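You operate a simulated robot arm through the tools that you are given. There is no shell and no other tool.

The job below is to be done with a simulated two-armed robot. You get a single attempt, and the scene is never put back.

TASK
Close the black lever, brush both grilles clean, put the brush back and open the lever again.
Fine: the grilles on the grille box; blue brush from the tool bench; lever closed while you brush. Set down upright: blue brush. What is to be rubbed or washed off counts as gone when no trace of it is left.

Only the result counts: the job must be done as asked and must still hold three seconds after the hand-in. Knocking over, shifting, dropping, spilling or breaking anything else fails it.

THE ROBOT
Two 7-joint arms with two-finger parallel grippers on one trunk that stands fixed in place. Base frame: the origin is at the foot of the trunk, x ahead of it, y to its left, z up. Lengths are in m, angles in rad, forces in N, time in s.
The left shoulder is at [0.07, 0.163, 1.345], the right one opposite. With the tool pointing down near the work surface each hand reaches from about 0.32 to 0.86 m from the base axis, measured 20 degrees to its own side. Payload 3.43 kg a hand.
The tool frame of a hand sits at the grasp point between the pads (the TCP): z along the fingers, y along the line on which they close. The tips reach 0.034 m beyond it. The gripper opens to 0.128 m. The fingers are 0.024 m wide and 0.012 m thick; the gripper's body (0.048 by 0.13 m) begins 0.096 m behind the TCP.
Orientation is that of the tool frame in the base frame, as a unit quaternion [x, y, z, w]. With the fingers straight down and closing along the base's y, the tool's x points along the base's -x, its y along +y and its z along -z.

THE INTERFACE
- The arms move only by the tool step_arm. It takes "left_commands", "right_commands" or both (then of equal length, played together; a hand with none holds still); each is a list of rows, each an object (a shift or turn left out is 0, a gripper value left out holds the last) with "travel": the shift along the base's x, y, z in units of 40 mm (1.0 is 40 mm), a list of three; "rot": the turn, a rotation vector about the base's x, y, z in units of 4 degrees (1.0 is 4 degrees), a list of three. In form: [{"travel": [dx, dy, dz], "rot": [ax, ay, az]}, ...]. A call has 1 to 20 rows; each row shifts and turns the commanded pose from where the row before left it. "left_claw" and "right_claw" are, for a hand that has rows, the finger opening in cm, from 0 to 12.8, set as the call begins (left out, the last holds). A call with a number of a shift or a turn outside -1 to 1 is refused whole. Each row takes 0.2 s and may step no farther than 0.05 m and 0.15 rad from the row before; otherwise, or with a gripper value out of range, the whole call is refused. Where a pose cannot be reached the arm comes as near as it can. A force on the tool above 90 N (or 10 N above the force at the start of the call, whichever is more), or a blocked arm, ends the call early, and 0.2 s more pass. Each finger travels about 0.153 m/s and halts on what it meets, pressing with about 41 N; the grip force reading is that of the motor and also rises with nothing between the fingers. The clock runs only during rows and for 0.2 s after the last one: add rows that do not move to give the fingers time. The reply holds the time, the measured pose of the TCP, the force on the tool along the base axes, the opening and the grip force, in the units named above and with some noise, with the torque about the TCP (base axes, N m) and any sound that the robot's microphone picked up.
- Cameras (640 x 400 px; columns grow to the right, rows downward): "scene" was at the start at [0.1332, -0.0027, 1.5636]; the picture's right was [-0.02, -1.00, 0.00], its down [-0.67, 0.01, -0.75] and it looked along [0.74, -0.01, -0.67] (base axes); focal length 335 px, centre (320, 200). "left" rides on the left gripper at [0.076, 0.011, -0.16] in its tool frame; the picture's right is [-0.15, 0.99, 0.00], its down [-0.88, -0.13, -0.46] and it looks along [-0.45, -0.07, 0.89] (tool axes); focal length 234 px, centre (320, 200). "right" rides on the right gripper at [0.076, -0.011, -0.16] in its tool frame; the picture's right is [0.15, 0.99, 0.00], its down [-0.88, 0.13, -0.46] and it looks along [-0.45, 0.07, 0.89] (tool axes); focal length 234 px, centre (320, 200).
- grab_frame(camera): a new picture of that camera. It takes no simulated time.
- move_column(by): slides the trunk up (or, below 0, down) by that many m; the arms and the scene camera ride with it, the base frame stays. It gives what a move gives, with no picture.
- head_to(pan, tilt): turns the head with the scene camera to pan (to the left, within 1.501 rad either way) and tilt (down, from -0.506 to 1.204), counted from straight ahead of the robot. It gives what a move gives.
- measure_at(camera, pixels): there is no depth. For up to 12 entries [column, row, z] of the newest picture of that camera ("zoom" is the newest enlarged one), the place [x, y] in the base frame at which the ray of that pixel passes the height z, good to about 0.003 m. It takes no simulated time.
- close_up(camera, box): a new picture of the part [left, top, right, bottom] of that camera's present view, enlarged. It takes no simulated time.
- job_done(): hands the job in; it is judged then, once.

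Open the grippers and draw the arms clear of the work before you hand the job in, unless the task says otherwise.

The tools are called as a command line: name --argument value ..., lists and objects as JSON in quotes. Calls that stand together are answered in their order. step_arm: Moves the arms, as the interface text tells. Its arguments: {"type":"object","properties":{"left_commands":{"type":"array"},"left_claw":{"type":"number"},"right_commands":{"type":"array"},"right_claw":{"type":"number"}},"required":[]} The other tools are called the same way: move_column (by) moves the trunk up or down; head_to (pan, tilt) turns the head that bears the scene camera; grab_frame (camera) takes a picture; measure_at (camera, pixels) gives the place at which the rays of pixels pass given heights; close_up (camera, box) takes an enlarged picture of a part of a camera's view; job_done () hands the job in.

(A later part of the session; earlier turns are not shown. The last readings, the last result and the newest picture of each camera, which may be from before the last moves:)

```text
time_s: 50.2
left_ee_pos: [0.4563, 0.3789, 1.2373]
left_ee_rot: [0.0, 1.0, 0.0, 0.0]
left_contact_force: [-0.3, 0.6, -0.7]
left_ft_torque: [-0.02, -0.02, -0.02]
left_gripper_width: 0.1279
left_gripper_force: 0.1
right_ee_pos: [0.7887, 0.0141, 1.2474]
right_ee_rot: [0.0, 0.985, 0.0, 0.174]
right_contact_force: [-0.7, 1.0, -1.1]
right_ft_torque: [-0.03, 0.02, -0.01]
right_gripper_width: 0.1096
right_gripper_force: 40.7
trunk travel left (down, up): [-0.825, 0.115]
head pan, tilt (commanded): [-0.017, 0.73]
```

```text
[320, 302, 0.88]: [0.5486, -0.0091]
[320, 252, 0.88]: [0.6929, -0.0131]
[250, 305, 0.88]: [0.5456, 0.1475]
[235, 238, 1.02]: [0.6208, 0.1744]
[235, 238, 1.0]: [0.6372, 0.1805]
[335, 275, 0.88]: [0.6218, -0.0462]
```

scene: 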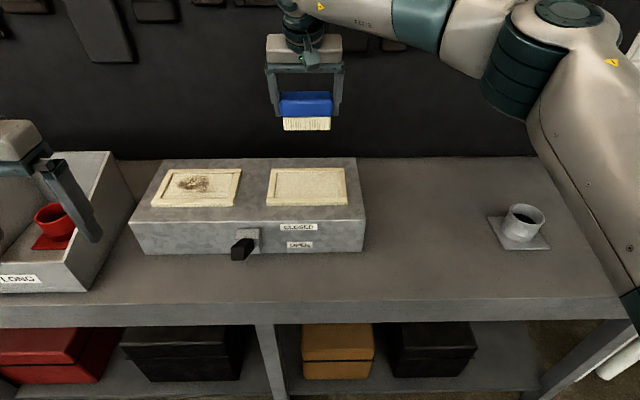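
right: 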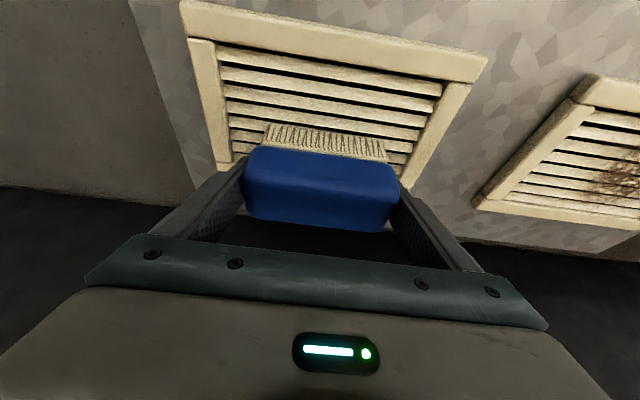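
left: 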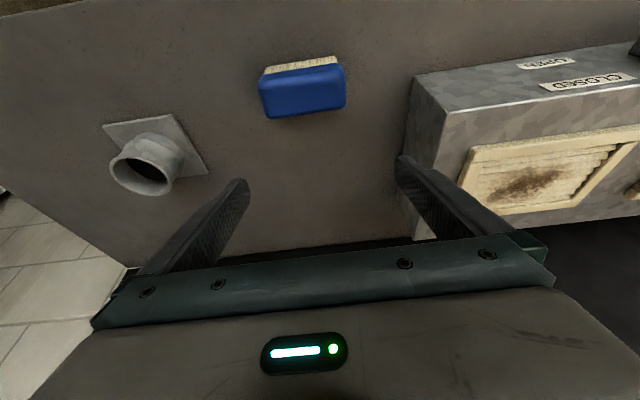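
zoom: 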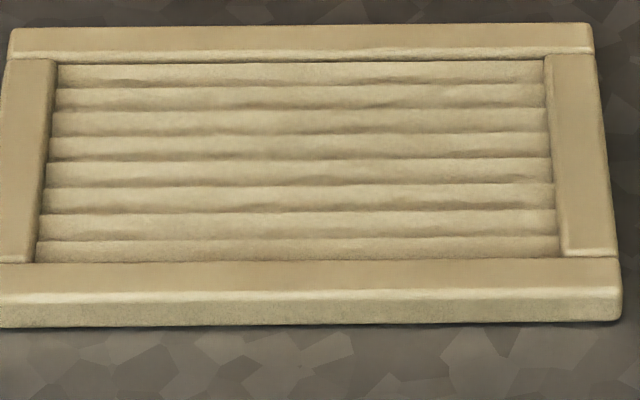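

Free table at y≈0 runs from x≈0.55 to 0.693. I bring the brush back over (0.63, −0.02) and down to TCP z≈0.95.

step_arm --right_commands '[{"travel": [-1, -0.21, -0.3]}, {"travel": [-1, -0.21, -0.3]}, {"travel": [-1, -0.21, -0.3]}, {"travel": [-0.97, -0.22, -0.3]}, {"travel": [0, 0, -1]}, {"travel": [0, 0, -1]}, {"travel": [0, 0, -1]}, {"travel": [0, 0, -1]}, {"travel": [0, 0, -1]}, {"travel": [0, 0, -0.8]}, {"travel": [0, 0, -0.4]}, {"travel": [0, 0, 0]}]'

grab_frame --camera "scene"

grab_frame --camera "right"

```text
time_s: 52.8
left_ee_pos: [0.4555, 0.3793, 1.2383]
left_ee_rot: [0.0, 1.0, -0.001, 0.0]
left_contact_force: [0.0, 0.1, -0.1]
left_ft_torque: [-0.02, 0.0, -0.02]
left_gripper_width: 0.1281
left_gripper_force: 0.0
right_ee_pos: [0.6308, -0.0218, 0.9545]
right_ee_rot: [0.0, 0.985, 0.001, 0.174]
right_contact_force: [-0.4, -0.9, -1.8]
right_ft_torque: [0.01, 0.03, -0.01]
right_gripper_width: 0.1094
right_gripper_force: 41.2
trunk travel left (down, up): [-0.825, 0.115]
head pan, tilt (commanded): [-0.017, 0.73]
```

```text
taken
```

scene: 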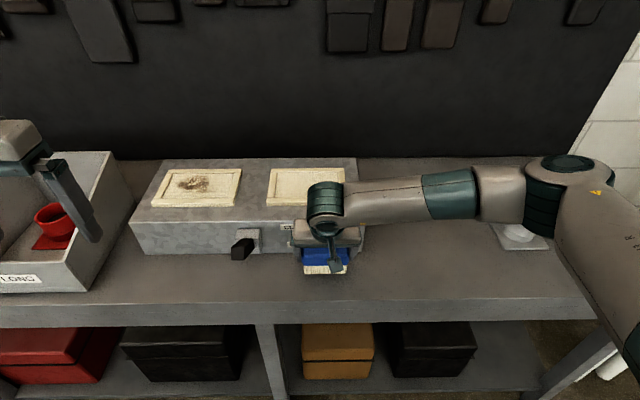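

```text
taken
```

right: 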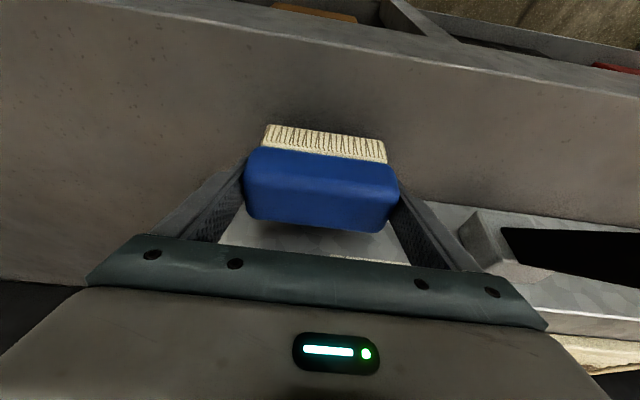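

The brush hangs about 2 cm above the table. I lower it gently to contact.

step_arm --right_commands '[{"travel": [0, 0, -0.25]}, {"travel": [0, 0, -0.15]}, {"travel": [0, 0, -0.06]}, {"travel": [0, 0, -0.04]}, {"travel": [0, 0, 0]}]'

```text
time_s: 54.0
left_ee_pos: [0.4562, 0.3792, 1.2382]
left_ee_rot: [0.0, 1.0, 0.0, 0.0]
left_contact_force: [0.3, 0.1, -0.1]
left_ft_torque: [-0.01, 0.03, 0.0]
left_gripper_width: 0.128
left_gripper_force: 0.0
right_ee_pos: [0.6311, -0.0214, 0.9342]
right_ee_rot: [0.0, 0.985, 0.0, 0.175]
right_contact_force: [0.4, 0.2, -0.9]
right_ft_torque: [-0.02, 0.0, 0.04]
right_gripper_width: 0.1095
right_gripper_force: 40.8
trunk travel left (down, up): [-0.825, 0.115]
head pan, tilt (commanded): [-0.017, 0.73]
```

Still hanging (−0.9 N) at z=0.934; another 2 mm in small steps should touch.

step_arm --right_commands '[{"travel": [0, 0, -0.03]}, {"travel": [0, 0, -0.02]}, {"travel": [0, 0, 0]}]'

```text
time_s: 54.8
left_ee_pos: [0.4559, 0.3779, 1.2385]
left_ee_rot: [-0.001, 1.0, 0.0, 0.001]
left_contact_force: [-0.1, 0.3, -0.3]
left_ft_torque: [0.02, 0.04, 0.0]
left_gripper_width: 0.1278
left_gripper_force: 0.1
right_ee_pos: [0.6314, -0.0211, 0.9339]
right_ee_rot: [0.0, 0.985, 0.0, 0.175]
right_contact_force: [0.9, -1.3, 7.1]
right_ft_torque: [-0.1, -0.23, 0.01]
right_gripper_width: 0.1093
right_gripper_force: 41.5
trunk travel left (down, up): [-0.825, 0.115]
head pan, tilt (commanded): [-0.017, 0.73]
```

The brush touches the table with 7 N. I open the right gripper fully.

step_arm --right_commands '[{"travel": [0, 0, 0]}, {"travel": [0, 0, 0]}, {"travel": [0, 0, 0]}]' --right_claw 12.8

grab_frame --camera "right"

close_up --camera "scene" --box '[260, 190, 420, 290]'

```text
time_s: 55.6
left_ee_pos: [0.4554, 0.3798, 1.2383]
left_ee_rot: [0.0, 1.0, 0.0, 0.0]
left_contact_force: [0.8, 0.5, 0.7]
left_ft_torque: [0.01, 0.02, -0.01]
left_gripper_width: 0.1282
left_gripper_force: 0.1
right_ee_pos: [0.6309, -0.0204, 0.9326]
right_ee_rot: [0.0, 0.985, 0.0, 0.175]
right_contact_force: [-1.2, 0.4, -0.6]
right_ft_torque: [0.0, 0.01, 0.0]
right_gripper_width: 0.128
right_gripper_force: 0.1
trunk travel left (down, up): [-0.825, 0.115]
head pan, tilt (commanded): [-0.017, 0.73]
```

```text
taken
```

right: 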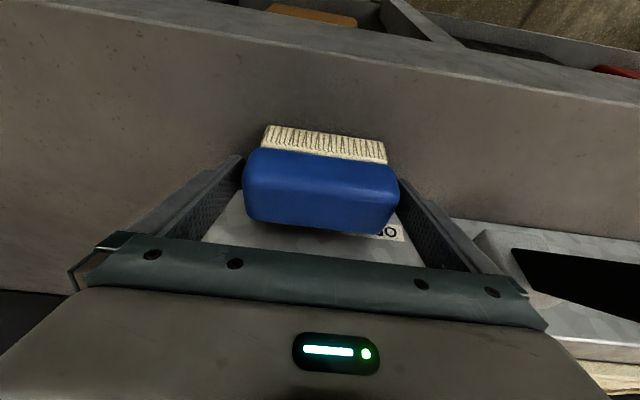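

```text
4.00 times, centred on (340, 240) of scene
```

zoom: 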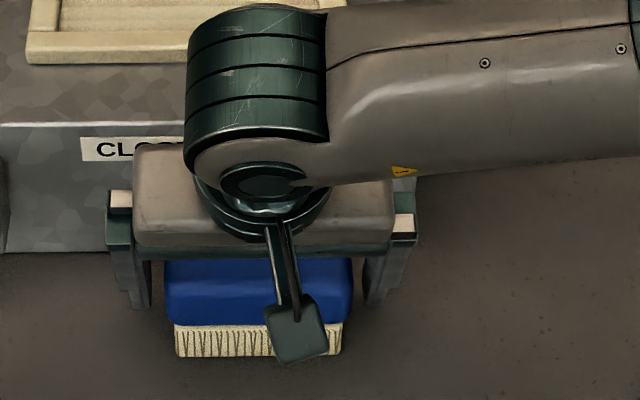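

Released and stable. I raise the right hand straight up and then park it out to the right.

step_arm --right_commands '[{"travel": [0, 0, 0.4]}, {"travel": [0, 0, 0.7]}, {"travel": [0, 0, 0.9]}, {"travel": [0, 0, 0.9]}, {"travel": [0, 0, 0.9]}, {"travel": [0, -0.3, 0.9]}, {"travel": [-0.4, -0.7, 0.7], "rot": [0, 0.5, 0]}, {"travel": [-0.5, -0.9, 0.5], "rot": [0, 0.5, 0]}, {"travel": [-0.5, -0.9, 0.5], "rot": [0, 0.5, 0]}, {"travel": [-0.5, -0.9, 0.5], "rot": [0, 0.5, 0]}, {"travel": [-0.5, -0.9, 0.5], "rot": [0, 0.5, 0]}, {"travel": [-0.5, -0.9, 0.5], "rot": [0, 0.5, 0]}, {"travel": [-0.5, -0.9, 0.5], "rot": [0, 0.5, 0]}, {"travel": [-0.5, -0.9, 0.5], "rot": [0, 0.5, 0]}, {"travel": [-0.5, -0.9, 0.4], "rot": [0, 0.5, 0]}, {"travel": [-0.5, -0.9, 0], "rot": [0, 0.5, 0]}, {"travel": [-0.5, -0.9, 0]}, {"travel": [-0.5, -0.9, 0]}, {"travel": [0, 0, 0]}]'

grab_frame --camera "scene"

close_up --camera "scene" --box '[260, 210, 400, 298]'

```text
time_s: 59.6
left_ee_pos: [0.4573, 0.3791, 1.2376]
left_ee_rot: [-0.001, 1.0, -0.001, -0.001]
left_contact_force: [-0.6, 0.1, 0.4]
left_ft_torque: [-0.05, 0.03, 0.03]
left_gripper_width: 0.1281
left_gripper_force: 0.0
right_ee_pos: [0.3974, -0.4564, 1.3052]
right_ee_rot: [0.0, 1.0, 0.0, -0.001]
right_contact_force: [-0.3, 0.3, 0.4]
right_ft_torque: [-0.02, 0.01, -0.03]
right_gripper_width: 0.1279
right_gripper_force: 0.1
trunk travel left (down, up): [-0.825, 0.115]
head pan, tilt (commanded): [-0.017, 0.73]
```

```text
taken
```

scene: 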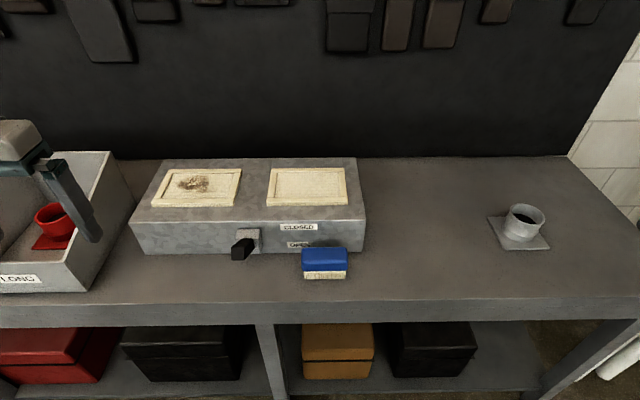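

```text
4.55 times, centred on (330, 254) of scene
```

zoom: 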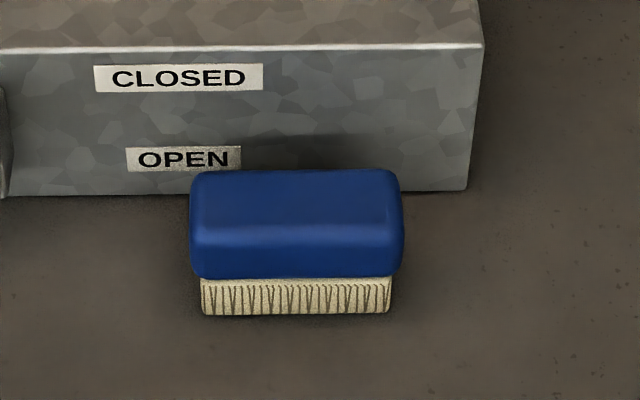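

The brush stands upright at (325,263) in the scene. I bring the left hand over it with the same 20° forward tilt and full opening.

step_arm --left_commands '[{"travel": [0.395, -0.909, -0.1], "rot": [0, -0.5, 0]}, {"travel": [0.395, -0.909, -0.1], "rot": [0, -0.5, 0]}, {"travel": [0.395, -0.909, -0.1], "rot": [0, -0.5, 0]}, {"travel": [0.395, -0.909, -0.1], "rot": [0, -0.5, 0]}, {"travel": [0.395, -0.909, -0.2], "rot": [0, -0.5, 0]}, {"travel": [0.395, -0.909, -0.2], "rot": [0, -0.5, 0]}, {"travel": [0.395, -0.909, -0.3], "rot": [0, -0.5, 0]}, {"travel": [0.395, -0.909, -0.3], "rot": [0, -0.5, 0]}, {"travel": [0.395, -0.909, -0.6], "rot": [0, -0.5, 0]}, {"travel": [0.395, -0.909, -0.6], "rot": [0, -0.5, 0]}, {"travel": [0.395, -0.909, -0.6]}, {"travel": [0, 0, -0.4]}, {"travel": [0, 0, 0]}]' --left_claw 12.8

grab_frame --camera "left"

grab_frame --camera "scene"

```text
time_s: 62.4
left_ee_pos: [0.6304, -0.0185, 1.094]
left_ee_rot: [-0.001, 0.985, 0.0, 0.174]
left_contact_force: [0.1, -0.7, 0.1]
left_ft_torque: [0.01, 0.02, -0.03]
left_gripper_width: 0.1281
left_gripper_force: 0.1
right_ee_pos: [0.3957, -0.4564, 1.3048]
right_ee_rot: [0.0, 1.0, -0.001, -0.001]
right_contact_force: [-0.6, 0.7, 0.0]
right_ft_torque: [-0.01, 0.02, 0.05]
right_gripper_width: 0.128
right_gripper_force: 0.1
trunk travel left (down, up): [-0.825, 0.115]
head pan, tilt (commanded): [-0.017, 0.73]
```

```text
taken
```

left: 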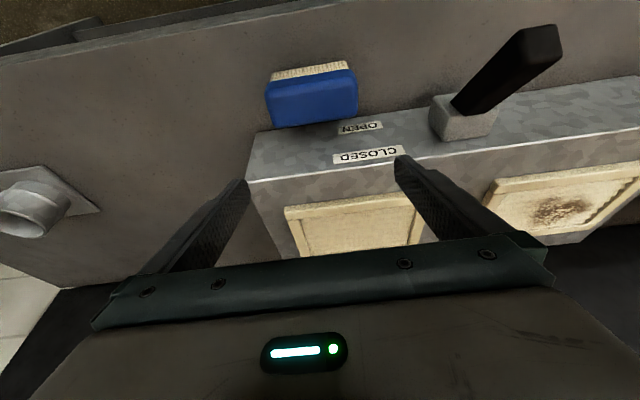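

```text
taken
```

scene: 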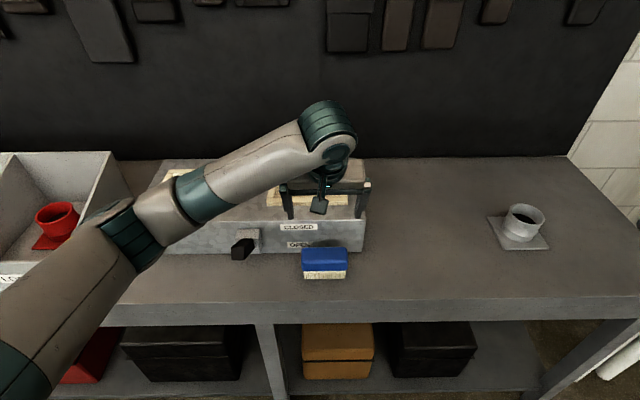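

The left forearm would come close to the raised lever (tip ≈(0.58,0.16,1.02)) if I picked the brush this low at y≈0. Safer: the right arm moves the brush onto the clean right grille, where the left arm can take it higher up. I first withdraw the left hand.

step_arm --left_commands '[{"travel": [0, 0, 0.5]}, {"travel": [-0.395, 0.909, 0.5]}, {"travel": [-0.395, 0.909, 0.5], "rot": [0, 0.5, 0]}, {"travel": [-0.395, 0.909, 0.5], "rot": [0, 0.5, 0]}, {"travel": [-0.395, 0.909, 0.3], "rot": [0, 0.5, 0]}, {"travel": [-0.395, 0.909, 0.3], "rot": [0, 0.5, 0]}, {"travel": [-0.395, 0.909, 0.2], "rot": [0, 0.5, 0]}, {"travel": [-0.395, 0.909, 0.2], "rot": [0, 0.5, 0]}, {"travel": [-0.395, 0.909, 0.2], "rot": [0, 0.5, 0]}, {"travel": [-0.395, 0.909, 0.2], "rot": [0, 0.5, 0]}, {"travel": [-0.395, 0.909, 0.2], "rot": [0, 0.5, 0]}, {"travel": [-0.395, 0.909, 0], "rot": [0, 0.5, 0]}, {"travel": [0, 0, 0]}]'

grab_frame --camera "scene"

```text
time_s: 65.2
left_ee_pos: [0.4569, 0.3787, 1.2375]
left_ee_rot: [0.0, 1.0, 0.001, -0.001]
left_contact_force: [-0.5, 0.3, -0.3]
left_ft_torque: [0.02, 0.01, -0.01]
left_gripper_width: 0.1282
left_gripper_force: 0.0
right_ee_pos: [0.3951, -0.4577, 1.3057]
right_ee_rot: [0.0, 1.0, 0.0, 0.0]
right_contact_force: [0.1, -0.4, 0.0]
right_ft_torque: [-0.04, -0.04, 0.0]
right_gripper_width: 0.1279
right_gripper_force: 0.1
trunk travel left (down, up): [-0.825, 0.115]
head pan, tilt (commanded): [-0.017, 0.73]
```

```text
taken
```

scene: 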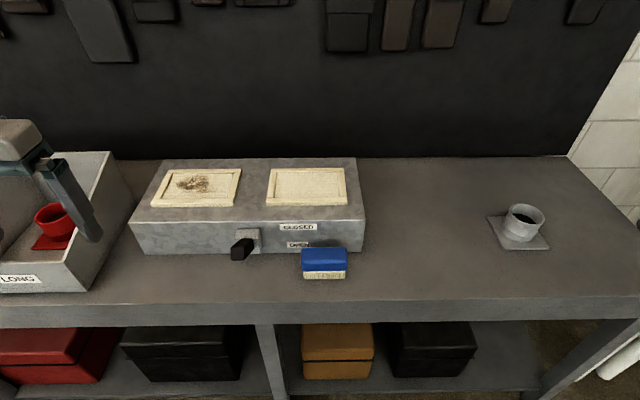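

All clear. I return the right hand along the reverse path to just above the brush (z≈1.01).

step_arm --right_commands '[{"travel": [0.5, 0.9, 0]}, {"travel": [0.5, 0.9, 0]}, {"travel": [0.5, 0.9, 0], "rot": [0, -0.5, 0]}, {"travel": [0.5, 0.9, -0.4], "rot": [0, -0.5, 0]}, {"travel": [0.5, 0.9, -0.5], "rot": [0, -0.5, 0]}, {"travel": [0.5, 0.9, -0.5], "rot": [0, -0.5, 0]}, {"travel": [0.5, 0.9, -0.5], "rot": [0, -0.5, 0]}, {"travel": [0.5, 0.9, -0.5], "rot": [0, -0.5, 0]}, {"travel": [0.5, 0.9, -0.5], "rot": [0, -0.5, 0]}, {"travel": [0.5, 0.9, -0.5], "rot": [0, -0.5, 0]}, {"travel": [0.5, 0.9, -0.5], "rot": [0, -0.5, 0]}, {"travel": [0.4, 0.7, -0.7], "rot": [0, -0.5, 0]}, {"travel": [0, 0.3, -0.9]}, {"travel": [0, 0, -0.9]}, {"travel": [0, 0, -0.9]}, {"travel": [0, 0, 0]}, {"travel": [0, 0, 0]}]'

grab_frame --camera "right"

close_up --camera "scene" --box '[260, 190, 420, 290]'

```text
time_s: 68.8
left_ee_pos: [0.4561, 0.3773, 1.2394]
left_ee_rot: [-0.001, 1.0, 0.0, 0.0]
left_contact_force: [-0.4, -0.6, -0.2]
left_ft_torque: [-0.03, 0.02, 0.0]
left_gripper_width: 0.1279
left_gripper_force: 0.1
right_ee_pos: [0.6324, -0.0193, 1.0112]
right_ee_rot: [-0.001, 0.985, 0.0, 0.174]
right_contact_force: [1.0, -1.2, 0.0]
right_ft_torque: [-0.03, 0.0, 0.01]
right_gripper_width: 0.1279
right_gripper_force: 0.0
trunk travel left (down, up): [-0.825, 0.115]
head pan, tilt (commanded): [-0.017, 0.73]
```

```text
taken
```

right: 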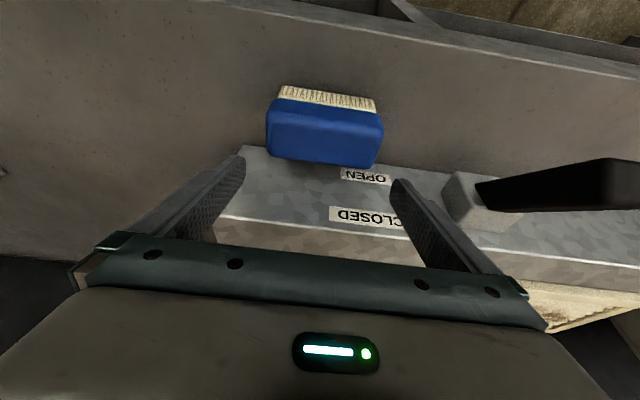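

```text
4.00 times, centred on (340, 240) of scene
```

zoom: 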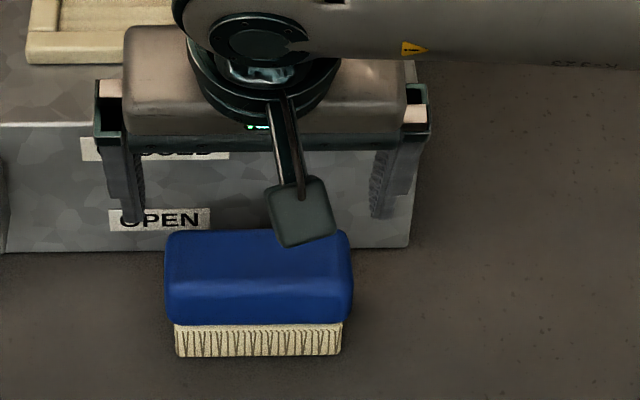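

Aligned (hand y=−0.019, brush ≈−0.0205). I descend to z≈0.934 and close in one go after a short settling.

step_arm --right_commands '[{"travel": [-0.02, -0.03, -0.5]}, {"travel": [0, 0, -0.5]}, {"travel": [0, 0, -0.5]}, {"travel": [0, 0, -0.43]}, {"travel": [0, 0, 0]}]'

grab_frame --camera "right"

```text
time_s: 70.0
left_ee_pos: [0.4566, 0.3774, 1.2374]
left_ee_rot: [0.0, 1.0, 0.0, -0.001]
left_contact_force: [1.1, -0.3, 0.5]
left_ft_torque: [-0.02, -0.01, -0.01]
left_gripper_width: 0.1278
left_gripper_force: 0.1
right_ee_pos: [0.6309, -0.0218, 0.9329]
right_ee_rot: [0.0, 0.985, 0.0, 0.175]
right_contact_force: [0.4, -0.7, -0.7]
right_ft_torque: [-0.03, 0.0, 0.01]
right_gripper_width: 0.1277
right_gripper_force: 0.0
trunk travel left (down, up): [-0.825, 0.115]
head pan, tilt (commanded): [-0.017, 0.73]
```

```text
taken
```

right: 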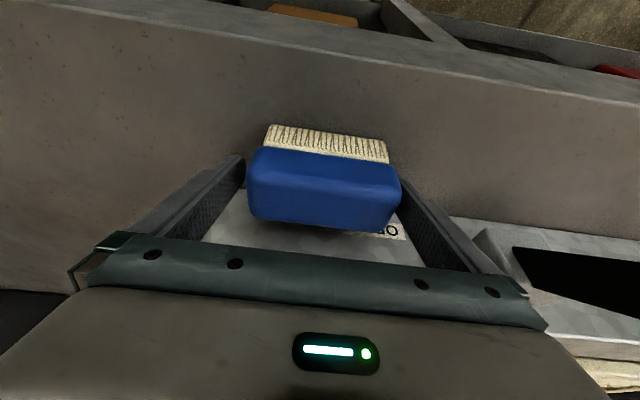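

The fingers again straddle the brush. I close the gripper and then lift it to z≈1.12.

step_arm --right_commands '[{"travel": [0, 0, 0]}, {"travel": [0, 0, 0]}, {"travel": [0, 0, 0]}, {"travel": [0, 0, 0.2]}, {"travel": [0, 0, 0.6]}, {"travel": [0, 0, 0.9]}, {"travel": [0, 0, 0.9]}, {"travel": [0, 0, 0.9]}, {"travel": [0, 0, 0.9]}, {"travel": [0, 0, 0.3]}, {"travel": [0, 0, 0]}]' --right_claw 10.0

grab_frame --camera "right"

```text
time_s: 72.4
left_ee_pos: [0.4579, 0.3776, 1.2383]
left_ee_rot: [0.0, 1.0, 0.001, 0.0]
left_contact_force: [0.3, -0.4, 0.6]
left_ft_torque: [-0.01, 0.05, 0.01]
left_gripper_width: 0.1279
left_gripper_force: 0.1
right_ee_pos: [0.6313, -0.0235, 1.1238]
right_ee_rot: [0.0, 0.985, 0.0, 0.174]
right_contact_force: [-0.7, 0.4, -1.9]
right_ft_torque: [-0.03, 0.03, -0.02]
right_gripper_width: 0.1094
right_gripper_force: 41.1
trunk travel left (down, up): [-0.825, 0.115]
head pan, tilt (commanded): [-0.017, 0.73]
```

```text
taken
```

right: 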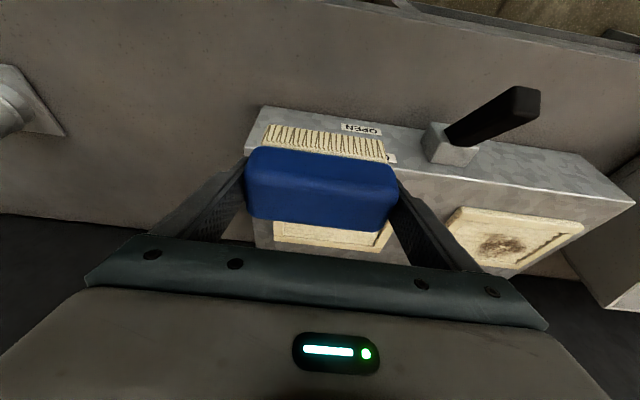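

Held firmly. I move the brush over the right grille's centre (0.81, 0.02) at z≈1.09.

step_arm --right_commands '[{"travel": [0.895, 0.2175, 0]}, {"travel": [0.895, 0.2175, 0]}, {"travel": [0.895, 0.2175, 0]}, {"travel": [0.895, 0.2175, 0]}, {"travel": [0.895, 0.2175, -0.2]}, {"travel": [0, 0, -0.6]}, {"travel": [0, 0, 0]}]'

close_up --camera "scene" --box '[240, 110, 400, 210]'

```text
time_s: 74.0
left_ee_pos: [0.456, 0.3772, 1.2377]
left_ee_rot: [0.0, 1.0, 0.0, 0.0]
left_contact_force: [0.2, 0.7, 0.7]
left_ft_torque: [-0.02, -0.01, -0.03]
left_gripper_width: 0.128
left_gripper_force: 0.0
right_ee_pos: [0.8084, 0.0212, 1.0909]
right_ee_rot: [0.0, 0.985, -0.001, 0.174]
right_contact_force: [-0.3, -0.1, -2.3]
right_ft_torque: [0.02, 0.01, 0.01]
right_gripper_width: 0.1095
right_gripper_force: 40.7
trunk travel left (down, up): [-0.825, 0.115]
head pan, tilt (commanded): [-0.017, 0.73]
```

```text
4.00 times, centred on (320, 160) of scene
```

zoom: 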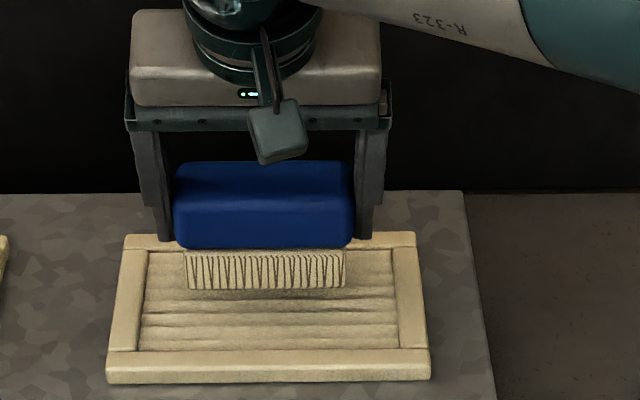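

The brush hovers inside the frame. I lower it gently until it rests on the slats.

step_arm --right_commands '[{"travel": [0, 0, -0.25]}, {"travel": [0, 0, -0.2]}, {"travel": [0, 0, -0.06]}, {"travel": [0, 0, -0.04]}, {"travel": [0, 0, -0.02]}, {"travel": [0, 0, 0]}]'

```text
time_s: 75.4
left_ee_pos: [0.4556, 0.3778, 1.2384]
left_ee_rot: [0.0, 1.0, 0.0, 0.001]
left_contact_force: [0.4, 0.3, 0.8]
left_ft_torque: [0.01, 0.0, -0.02]
left_gripper_width: 0.1282
left_gripper_force: 0.0
right_ee_pos: [0.8094, 0.0226, 1.0688]
right_ee_rot: [0.001, 0.985, 0.0, 0.173]
right_contact_force: [-1.2, -0.2, 2.8]
right_ft_torque: [-0.19, 0.1, -0.05]
right_gripper_width: 0.1095
right_gripper_force: 41.4
trunk travel left (down, up): [-0.825, 0.115]
head pan, tilt (commanded): [-0.017, 0.73]
```

Light contact (2.8 N) at z=1.0688. I lower a further 0.8 mm and open the gripper.

step_arm --right_commands '[{"travel": [0, 0, -0.02]}, {"travel": [0, 0, 0]}]'

step_arm --right_commands '[{"travel": [0, 0, 0]}, {"travel": [0, 0, 0]}, {"travel": [0, 0, 0]}]' --right_claw 12.8

grab_frame --camera "right"

close_up --camera "scene" --box '[240, 110, 400, 210]'

```text
time_s: 76.0
left_ee_pos: [0.4569, 0.3771, 1.2378]
left_ee_rot: [0.0, 1.0, 0.0, 0.0]
left_contact_force: [-0.1, -0.6, -0.5]
left_ft_torque: [0.0, -0.03, 0.02]
left_gripper_width: 0.1282
left_gripper_force: 0.0
right_ee_pos: [0.8082, 0.0213, 1.0686]
right_ee_rot: [0.001, 0.984, 0.0, 0.175]
right_contact_force: [3.8, -1.7, 11.1]
right_ft_torque: [-0.28, 0.05, 0.08]
right_gripper_width: 0.1095
right_gripper_force: 40.9
trunk travel left (down, up): [-0.825, 0.115]
head pan, tilt (commanded): [-0.017, 0.73]
```

```text
time_s: 76.8
left_ee_pos: [0.4568, 0.3786, 1.2385]
left_ee_rot: [-0.001, 1.0, 0.0, 0.0]
left_contact_force: [0.1, 0.1, 0.7]
left_ft_torque: [-0.01, -0.01, 0.02]
left_gripper_width: 0.1279
left_gripper_force: 0.0
right_ee_pos: [0.8092, 0.0228, 1.0669]
right_ee_rot: [0.0, 0.985, 0.0, 0.173]
right_contact_force: [0.4, -0.7, 0.3]
right_ft_torque: [-0.02, 0.02, 0.02]
right_gripper_width: 0.1279
right_gripper_force: 0.1
trunk travel left (down, up): [-0.825, 0.115]
head pan, tilt (commanded): [-0.017, 0.73]
```

```text
taken
```

right: 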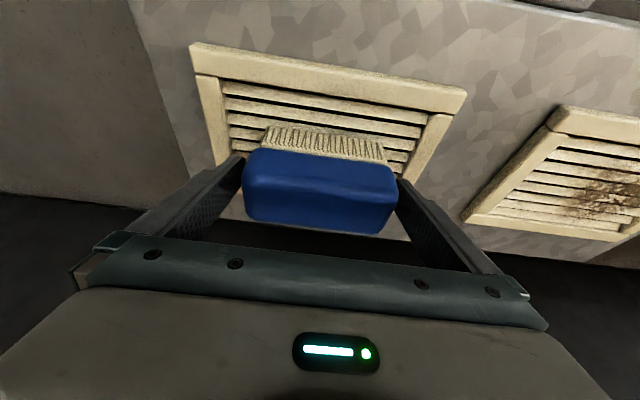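

```text
4.00 times, centred on (320, 160) of scene
```

zoom: 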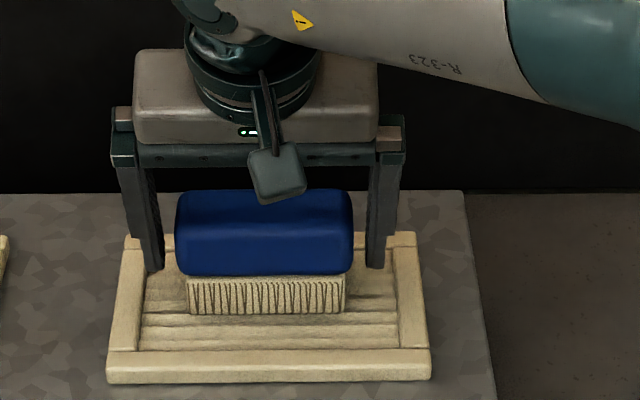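

The brush stands upright on the right grille. I raise the right hand straight up and park it to the right.

step_arm --right_commands '[{"travel": [0, 0, 0.3]}, {"travel": [0, 0, 0.6]}, {"travel": [0, 0, 0.9]}, {"travel": [0, 0, 0.9]}, {"travel": [-0.3, -0.5, 0.7]}, {"travel": [-0.6, -0.7, 0.3], "rot": [0, 0.5, 0]}, {"travel": [-0.7, -0.8, 0.3], "rot": [0, 0.5, 0]}, {"travel": [-0.7, -0.8, 0.3], "rot": [0, 0.5, 0]}, {"travel": [-0.7, -0.8, 0.3], "rot": [0, 0.5, 0]}, {"travel": [-0.7, -0.8, 0.3], "rot": [0, 0.5, 0]}, {"travel": [-0.7, -0.8, 0.3], "rot": [0, 0.5, 0]}, {"travel": [-0.7, -0.8, 0.3], "rot": [0, 0.5, 0]}, {"travel": [-0.7, -0.8, 0.3], "rot": [0, 0.5, 0]}, {"travel": [-0.7, -0.8, 0.3], "rot": [0, 0.5, 0]}, {"travel": [-0.7, -0.8, 0.2], "rot": [0, 0.5, 0]}, {"travel": [-0.7, -0.8, 0]}, {"travel": [-0.7, -0.8, 0]}, {"travel": [-0.7, -0.8, 0]}, {"travel": [-0.7, -0.8, 0]}, {"travel": [0, 0, 0]}]'

grab_frame --camera "scene"

close_up --camera "scene" --box '[200, 130, 370, 265]'

```text
time_s: 81.0
left_ee_pos: [0.4562, 0.3782, 1.2367]
left_ee_rot: [-0.002, 1.0, -0.001, -0.001]
left_contact_force: [0.1, -0.4, -0.3]
left_ft_torque: [-0.05, 0.0, -0.06]
left_gripper_width: 0.1279
left_gripper_force: 0.0
right_ee_pos: [0.4104, -0.4404, 1.3187]
right_ee_rot: [0.0, 1.0, 0.0, -0.001]
right_contact_force: [-0.1, 0.5, 0.0]
right_ft_torque: [-0.01, 0.03, -0.02]
right_gripper_width: 0.1281
right_gripper_force: 0.0
trunk travel left (down, up): [-0.825, 0.115]
head pan, tilt (commanded): [-0.017, 0.73]
```

```text
taken
```

scene: 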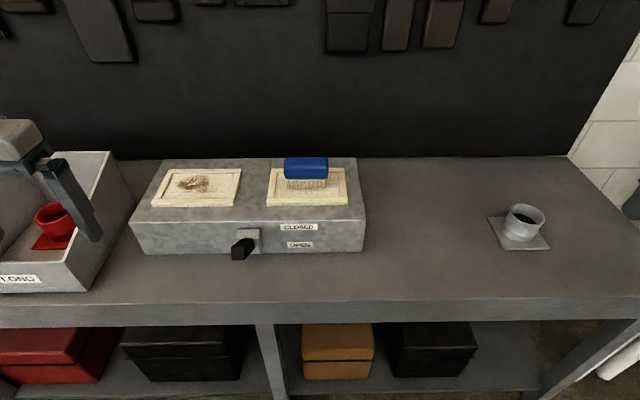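

```text
2.96 times, centred on (285, 198) of scene
```

zoom: 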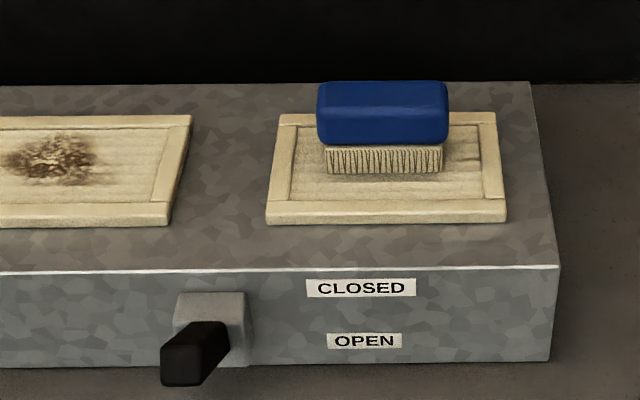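

The brush stands on the right grille; now the left hand goes there with 20° tilt and full opening, stopping above at z≈1.15.

step_arm --left_commands '[{"travel": [0.735, -0.742, 0], "rot": [0, -0.5, 0]}, {"travel": [0.735, -0.742, 0], "rot": [0, -0.5, 0]}, {"travel": [0.735, -0.742, 0], "rot": [0, -0.5, 0]}, {"travel": [0.735, -0.742, 0], "rot": [0, -0.5, 0]}, {"travel": [0.735, -0.742, 0], "rot": [0, -0.5, 0]}, {"travel": [0.735, -0.742, 0], "rot": [0, -0.5, 0]}, {"travel": [0.735, -0.742, 0], "rot": [0, -0.5, 0]}, {"travel": [0.735, -0.742, 0], "rot": [0, -0.5, 0]}, {"travel": [0.735, -0.742, 0], "rot": [0, -0.5, 0]}, {"travel": [0.735, -0.742, 0], "rot": [0, -0.5, 0]}, {"travel": [0.735, -0.742, 0]}, {"travel": [0.73, -0.742, 0]}, {"travel": [0, 0, -0.8]}, {"travel": [0, 0, -0.8]}, {"travel": [0, 0, 0]}]' --left_claw 12.8

grab_frame --camera "left"

grab_frame --camera "scene"

```text
time_s: 84.2
left_ee_pos: [0.8107, 0.0203, 1.1756]
left_ee_rot: [0.0, 0.985, 0.0, 0.174]
left_contact_force: [0.2, 0.4, 0.1]
left_ft_torque: [0.02, -0.06, 0.03]
left_gripper_width: 0.1281
left_gripper_force: 0.1
right_ee_pos: [0.4101, -0.442, 1.3167]
right_ee_rot: [0.0, 1.0, 0.001, 0.0]
right_contact_force: [-0.6, 0.3, 0.5]
right_ft_torque: [0.02, 0.03, 0.01]
right_gripper_width: 0.128
right_gripper_force: 0.0
trunk travel left (down, up): [-0.825, 0.115]
head pan, tilt (commanded): [-0.017, 0.73]
```

```text
taken
```

left: 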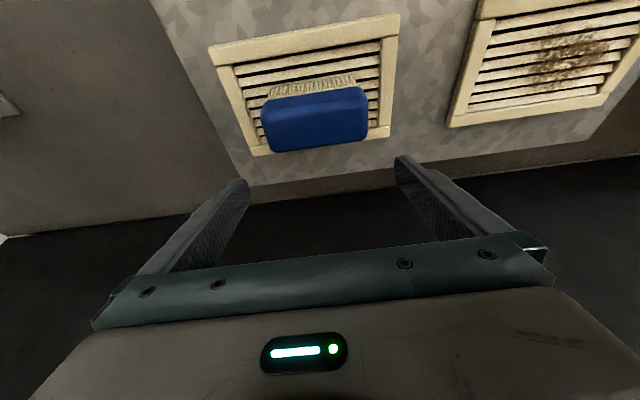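

```text
taken
```

scene: 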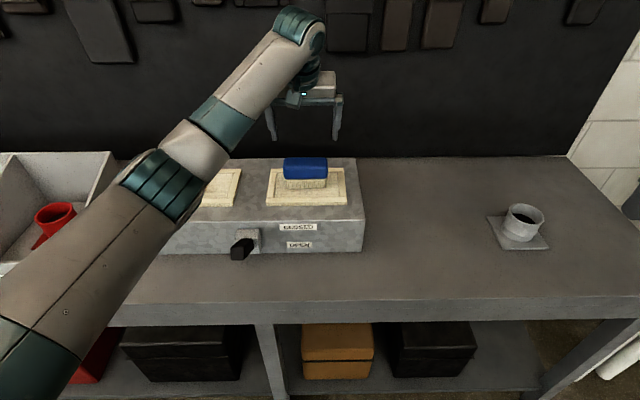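

Reach is fine. I descend to z≈1.125 (tips just above the brush top) and check the alignment.

step_arm --left_commands '[{"travel": [-0.03, 0.04, -0.6]}, {"travel": [0, 0, -0.65]}, {"travel": [0, 0, 0]}]'

close_up --camera "left" --box '[220, 60, 420, 185]'

close_up --camera "scene" --box '[160, 60, 400, 265]'

```text
time_s: 85.0
left_ee_pos: [0.808, 0.0231, 1.1251]
left_ee_rot: [0.0, 0.985, 0.0, 0.174]
left_contact_force: [0.4, 0.0, -1.3]
left_ft_torque: [0.01, -0.01, 0.0]
left_gripper_width: 0.1282
left_gripper_force: 0.2
right_ee_pos: [0.4105, -0.4403, 1.3184]
right_ee_rot: [0.0, 1.0, 0.0, 0.0]
right_contact_force: [0.5, -0.2, -0.7]
right_ft_torque: [-0.03, 0.01, 0.03]
right_gripper_width: 0.1279
right_gripper_force: 0.1
trunk travel left (down, up): [-0.825, 0.115]
head pan, tilt (commanded): [-0.017, 0.73]
```

```text
3.20 times, centred on (320, 122) of left
```

zoom: 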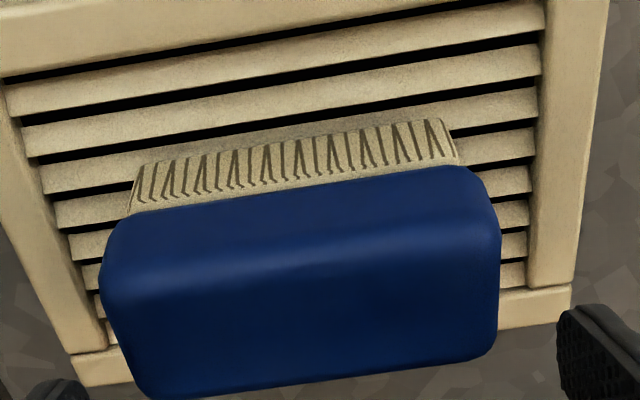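

```text
1.95 times, centred on (280, 162) of scene
```

zoom: 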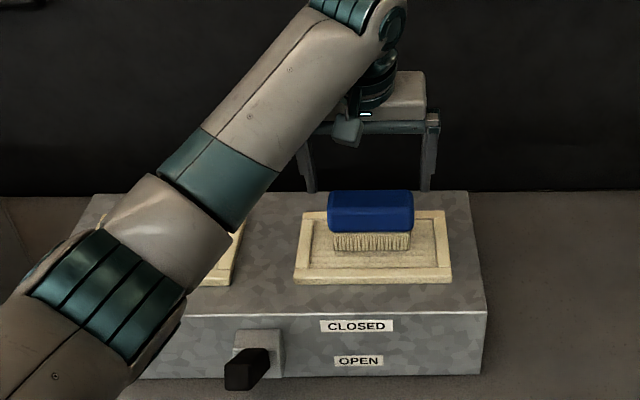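

I re-take the enlarged left view so that I can measure the brush's ends relative to the fingers.

close_up --camera "left" --box '[220, 60, 420, 185]'

measure_at --camera "zoom" --pixels '[[100, 275, 1.06], [502, 240, 1.06], [100, 275, 1.07], [502, 240, 1.07], [135, 210, 1.04], [462, 165, 1.04], [138, 170, 1.0135], [442, 120, 1.0135], [60, 385, 1.09], [565, 320, 1.09]]'

```text
3.20 times, centred on (320, 122) of left
```

zoom: 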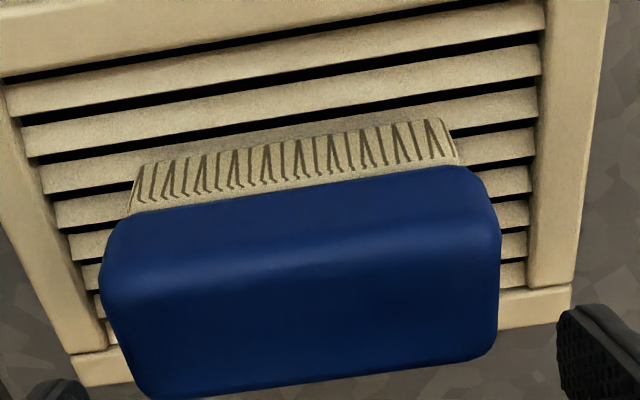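

```text
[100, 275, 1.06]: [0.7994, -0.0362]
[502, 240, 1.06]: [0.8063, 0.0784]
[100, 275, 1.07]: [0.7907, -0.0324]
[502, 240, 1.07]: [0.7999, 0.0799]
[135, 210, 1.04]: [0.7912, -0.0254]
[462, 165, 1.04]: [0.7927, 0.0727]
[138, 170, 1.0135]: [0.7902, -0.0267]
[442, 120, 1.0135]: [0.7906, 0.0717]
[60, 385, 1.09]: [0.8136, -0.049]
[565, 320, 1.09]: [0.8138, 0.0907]
```

The brush's centre (y≈0.022) matches the hand's (0.023). I descend slowly to z≈1.067.

step_arm --left_commands '[{"travel": [0.03, -0.02, -0.4]}, {"travel": [0, 0, -0.4]}, {"travel": [0, 0, -0.4]}, {"travel": [0, 0, -0.22]}, {"travel": [0, 0, 0]}]'

grab_frame --camera "left"

close_up --camera "scene" --box '[160, 100, 400, 265]'

```text
time_s: 86.2
left_ee_pos: [0.8088, 0.0233, 1.0665]
left_ee_rot: [0.0, 0.985, 0.0, 0.174]
left_contact_force: [-0.3, 0.0, 0.7]
left_ft_torque: [0.0, 0.04, -0.02]
left_gripper_width: 0.1283
left_gripper_force: 0.0
right_ee_pos: [0.41, -0.4424, 1.3186]
right_ee_rot: [0.0, 1.0, 0.0, -0.001]
right_contact_force: [-0.4, 0.2, -0.9]
right_ft_torque: [-0.02, -0.01, -0.01]
right_gripper_width: 0.1281
right_gripper_force: 0.0
trunk travel left (down, up): [-0.825, 0.115]
head pan, tilt (commanded): [-0.017, 0.73]
```

```text
taken
```

left: 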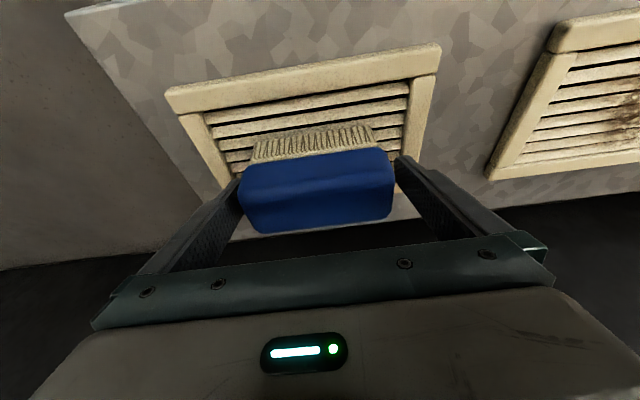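

```text
2.42 times, centred on (280, 182) of scene
```

zoom: 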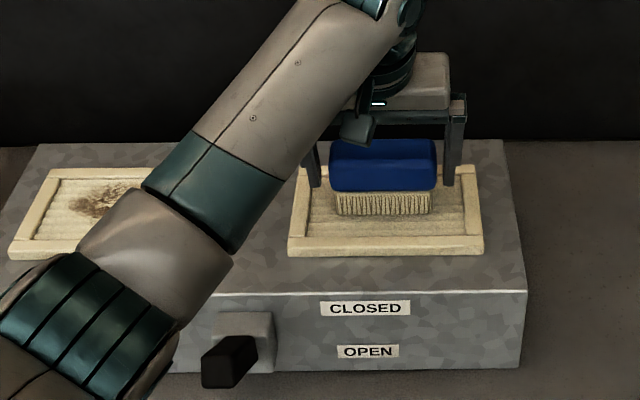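

The fingers straddle the brush evenly with no contact, and the elbow stays well above the lever. I close the left gripper.

step_arm --left_commands '[{"travel": [0, 0, 0]}, {"travel": [0, 0, 0]}, {"travel": [0, 0, 0]}]' --left_claw 10.0

step_arm --left_commands '[{"travel": [0, 0, 0.2]}, {"travel": [0, 0, 0.5]}, {"travel": [0, 0, 0.7]}, {"travel": [0, 0, 0]}]'

grab_frame --camera "left"

close_up --camera "scene" --box '[160, 60, 400, 265]'

```text
time_s: 87.0
left_ee_pos: [0.8099, 0.0245, 1.0668]
left_ee_rot: [0.0, 0.985, 0.0, 0.174]
left_contact_force: [-0.4, -0.5, 0.3]
left_ft_torque: [0.04, 0.05, -0.01]
left_gripper_width: 0.1095
left_gripper_force: 40.7
right_ee_pos: [0.4101, -0.4416, 1.3193]
right_ee_rot: [0.0, 1.0, 0.0, 0.0]
right_contact_force: [-0.2, -0.7, -0.4]
right_ft_torque: [0.02, -0.02, 0.03]
right_gripper_width: 0.1282
right_gripper_force: 0.0
trunk travel left (down, up): [-0.825, 0.115]
head pan, tilt (commanded): [-0.017, 0.73]
```

```text
time_s: 88.0
left_ee_pos: [0.8106, 0.0244, 1.1234]
left_ee_rot: [0.0, 0.985, 0.0, 0.174]
left_contact_force: [-0.9, -0.2, -0.3]
left_ft_torque: [0.01, -0.03, 0.01]
left_gripper_width: 0.1096
left_gripper_force: 40.7
right_ee_pos: [0.4087, -0.4405, 1.3183]
right_ee_rot: [0.0, 1.0, 0.0, 0.0]
right_contact_force: [-0.7, 0.0, 0.8]
right_ft_torque: [-0.04, -0.03, -0.02]
right_gripper_width: 0.1281
right_gripper_force: 0.0
trunk travel left (down, up): [-0.825, 0.115]
head pan, tilt (commanded): [-0.017, 0.73]
```

```text
taken
```

left: 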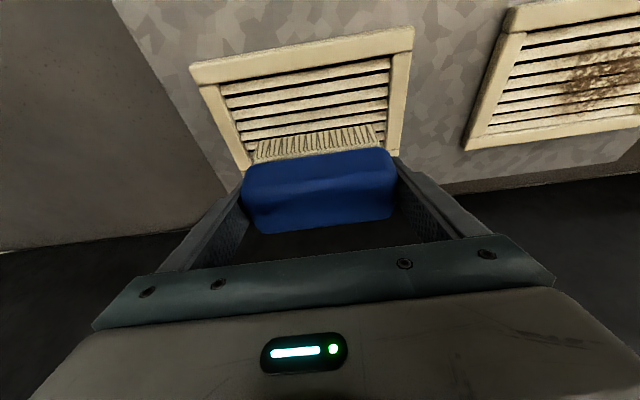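

```text
1.95 times, centred on (280, 162) of scene
```

zoom: 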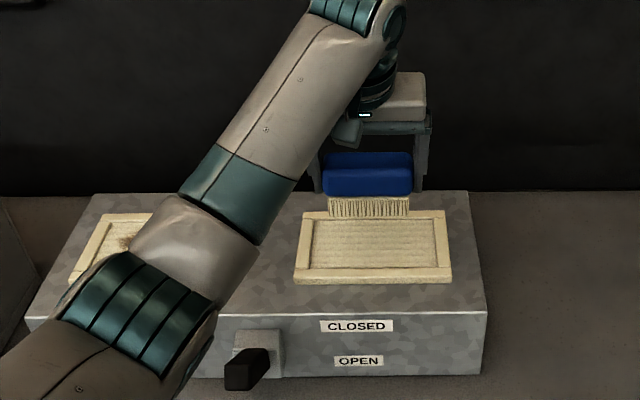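

The brush is held by the left hand (10.96 cm, 41 N). I carry it over to the left grille and hold it high to view the stain.

step_arm --left_commands '[{"travel": [-0.095, 0.877, 0.39]}, {"travel": [-0.095, 0.877, 0.39]}, {"travel": [-0.095, 0.877, 0.39]}, {"travel": [-0.095, 0.877, 0.39]}, {"travel": [-0.095, 0.877, 0.39]}, {"travel": [-0.095, 0.877, 0.39]}, {"travel": [-0.095, 0.877, 0.39]}, {"travel": [-0.095, 0.877, 0.39]}, {"travel": [0, 0, 0]}]'

grab_frame --camera "scene"

close_up --camera "left" --box '[190, 20, 430, 170]'

```text
time_s: 90.0
left_ee_pos: [0.7781, 0.3055, 1.2478]
left_ee_rot: [0.0, 0.985, 0.001, 0.174]
left_contact_force: [0.2, -0.6, -1.5]
left_ft_torque: [0.01, 0.04, 0.0]
left_gripper_width: 0.1097
left_gripper_force: 40.9
right_ee_pos: [0.4107, -0.4424, 1.318]
right_ee_rot: [0.0, 1.0, 0.001, 0.001]
right_contact_force: [0.2, 0.0, -0.6]
right_ft_torque: [0.01, 0.03, -0.01]
right_gripper_width: 0.128
right_gripper_force: 0.1
trunk travel left (down, up): [-0.825, 0.115]
head pan, tilt (commanded): [-0.017, 0.73]
```

```text
taken
```

scene: 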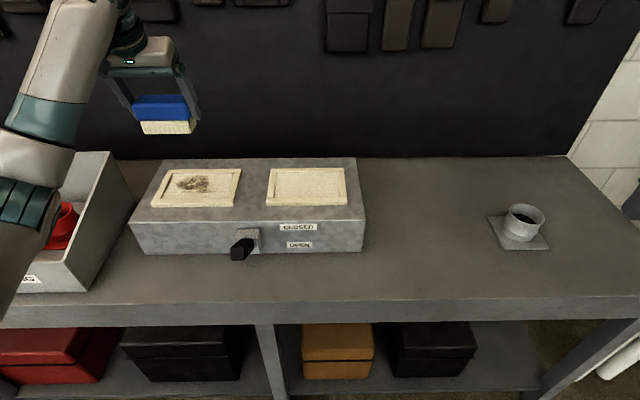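

```text
2.67 times, centred on (310, 95) of left
```

zoom: 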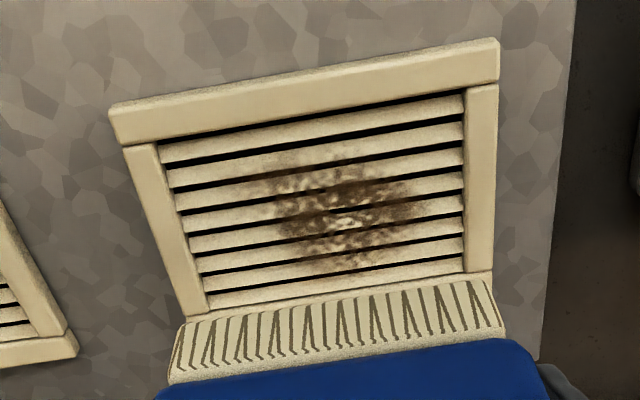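

The left grille's stain shows between zoom (235,150) and (430,275). I measure the inner frame and stain here.

measure_at --camera "zoom" --pixels '[[160, 147, 1.013], [463, 95, 1.013], [463, 275, 1.0], [208, 312, 1.0], [235, 185, 1.01], [432, 200, 1.01], [320, 155, 1.01], [350, 277, 1.01], [110, 105, 1.013], [499, 40, 1.013]]'

```text
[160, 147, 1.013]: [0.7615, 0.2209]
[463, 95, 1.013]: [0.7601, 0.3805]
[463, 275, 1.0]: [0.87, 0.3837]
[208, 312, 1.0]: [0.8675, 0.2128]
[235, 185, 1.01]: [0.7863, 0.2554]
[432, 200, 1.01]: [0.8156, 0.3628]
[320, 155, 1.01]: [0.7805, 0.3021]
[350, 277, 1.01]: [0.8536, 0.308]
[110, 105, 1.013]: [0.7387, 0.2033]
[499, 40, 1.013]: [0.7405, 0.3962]
```

Left grille inner x≈0.760–0.862, y≈0.217–0.382; stain x 0.78–0.855, y 0.255–0.363. I lower the brush to hover at (0.81, 0.305, 1.09), watching the elbow near the bin.

step_arm --left_commands '[{"travel": [0.16, 0, -0.79]}, {"travel": [0.16, 0, -0.79]}, {"travel": [0.16, 0, -0.79]}]'

grab_frame --camera "scene"

```text
time_s: 90.8
left_ee_pos: [0.8003, 0.3063, 1.1496]
left_ee_rot: [0.0, 0.985, -0.001, 0.174]
left_contact_force: [-0.1, 0.3, -0.7]
left_ft_torque: [0.03, -0.03, 0.0]
left_gripper_width: 0.1095
left_gripper_force: 40.8
right_ee_pos: [0.411, -0.4409, 1.3187]
right_ee_rot: [-0.001, 1.0, 0.001, 0.0]
right_contact_force: [0.1, -0.6, -0.4]
right_ft_torque: [-0.01, 0.02, 0.03]
right_gripper_width: 0.1279
right_gripper_force: 0.1
trunk travel left (down, up): [-0.825, 0.115]
head pan, tilt (commanded): [-0.017, 0.73]
```

```text
taken
```

scene: 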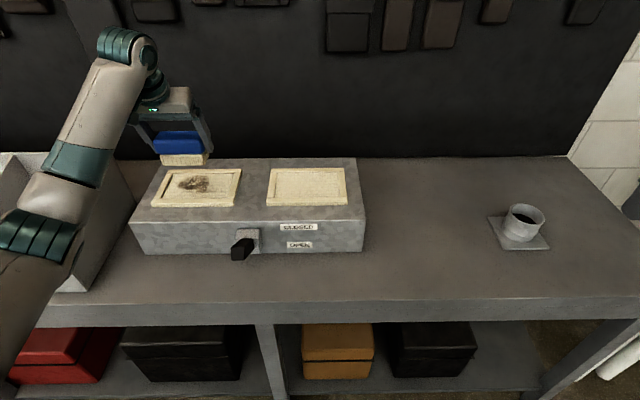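

The elbow (≈(0.44,0.35,1.25)) is well above the bin. I go on down to z≈1.085 and x≈0.81.

step_arm --left_commands '[{"travel": [0.12, 0, -0.6]}, {"travel": [0.12, 0, -0.6]}, {"travel": [0, 0, -0.3]}, {"travel": [0, 0, 0]}]'

close_up --camera "scene" --box '[120, 110, 280, 210]'

grab_frame --camera "left"

```text
time_s: 91.8
left_ee_pos: [0.8083, 0.3074, 1.0905]
left_ee_rot: [-0.001, 0.985, 0.0, 0.174]
left_contact_force: [0.9, 0.0, -0.9]
left_ft_torque: [0.0, 0.0, 0.0]
left_gripper_width: 0.1092
left_gripper_force: 41.4
right_ee_pos: [0.4121, -0.4412, 1.3174]
right_ee_rot: [0.0, 1.0, 0.0, 0.0]
right_contact_force: [-0.6, -0.4, 0.2]
right_ft_torque: [-0.02, 0.0, -0.01]
right_gripper_width: 0.128
right_gripper_force: 0.1
trunk travel left (down, up): [-0.825, 0.115]
head pan, tilt (commanded): [-0.017, 0.73]
```

```text
4.00 times, centred on (200, 160) of scene
```

zoom: 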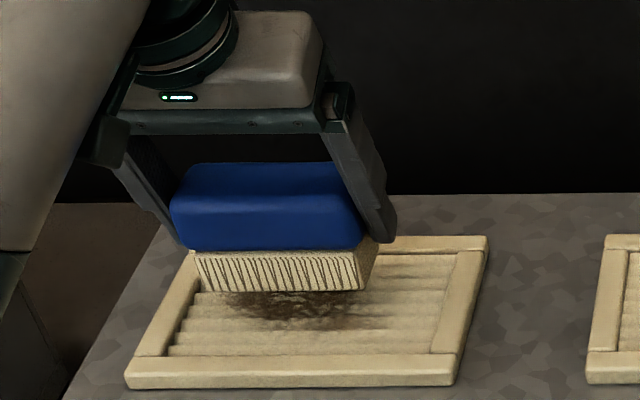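

```text
taken
```

left: 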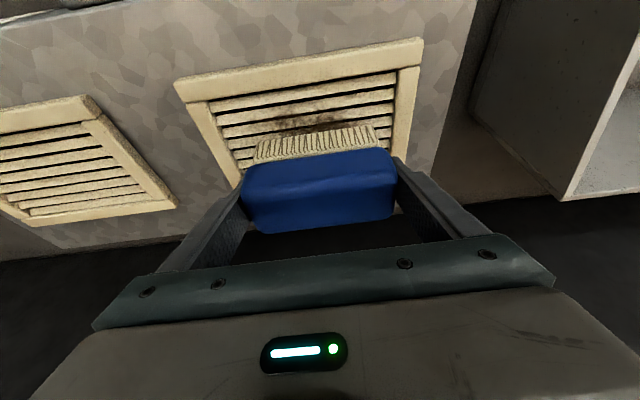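

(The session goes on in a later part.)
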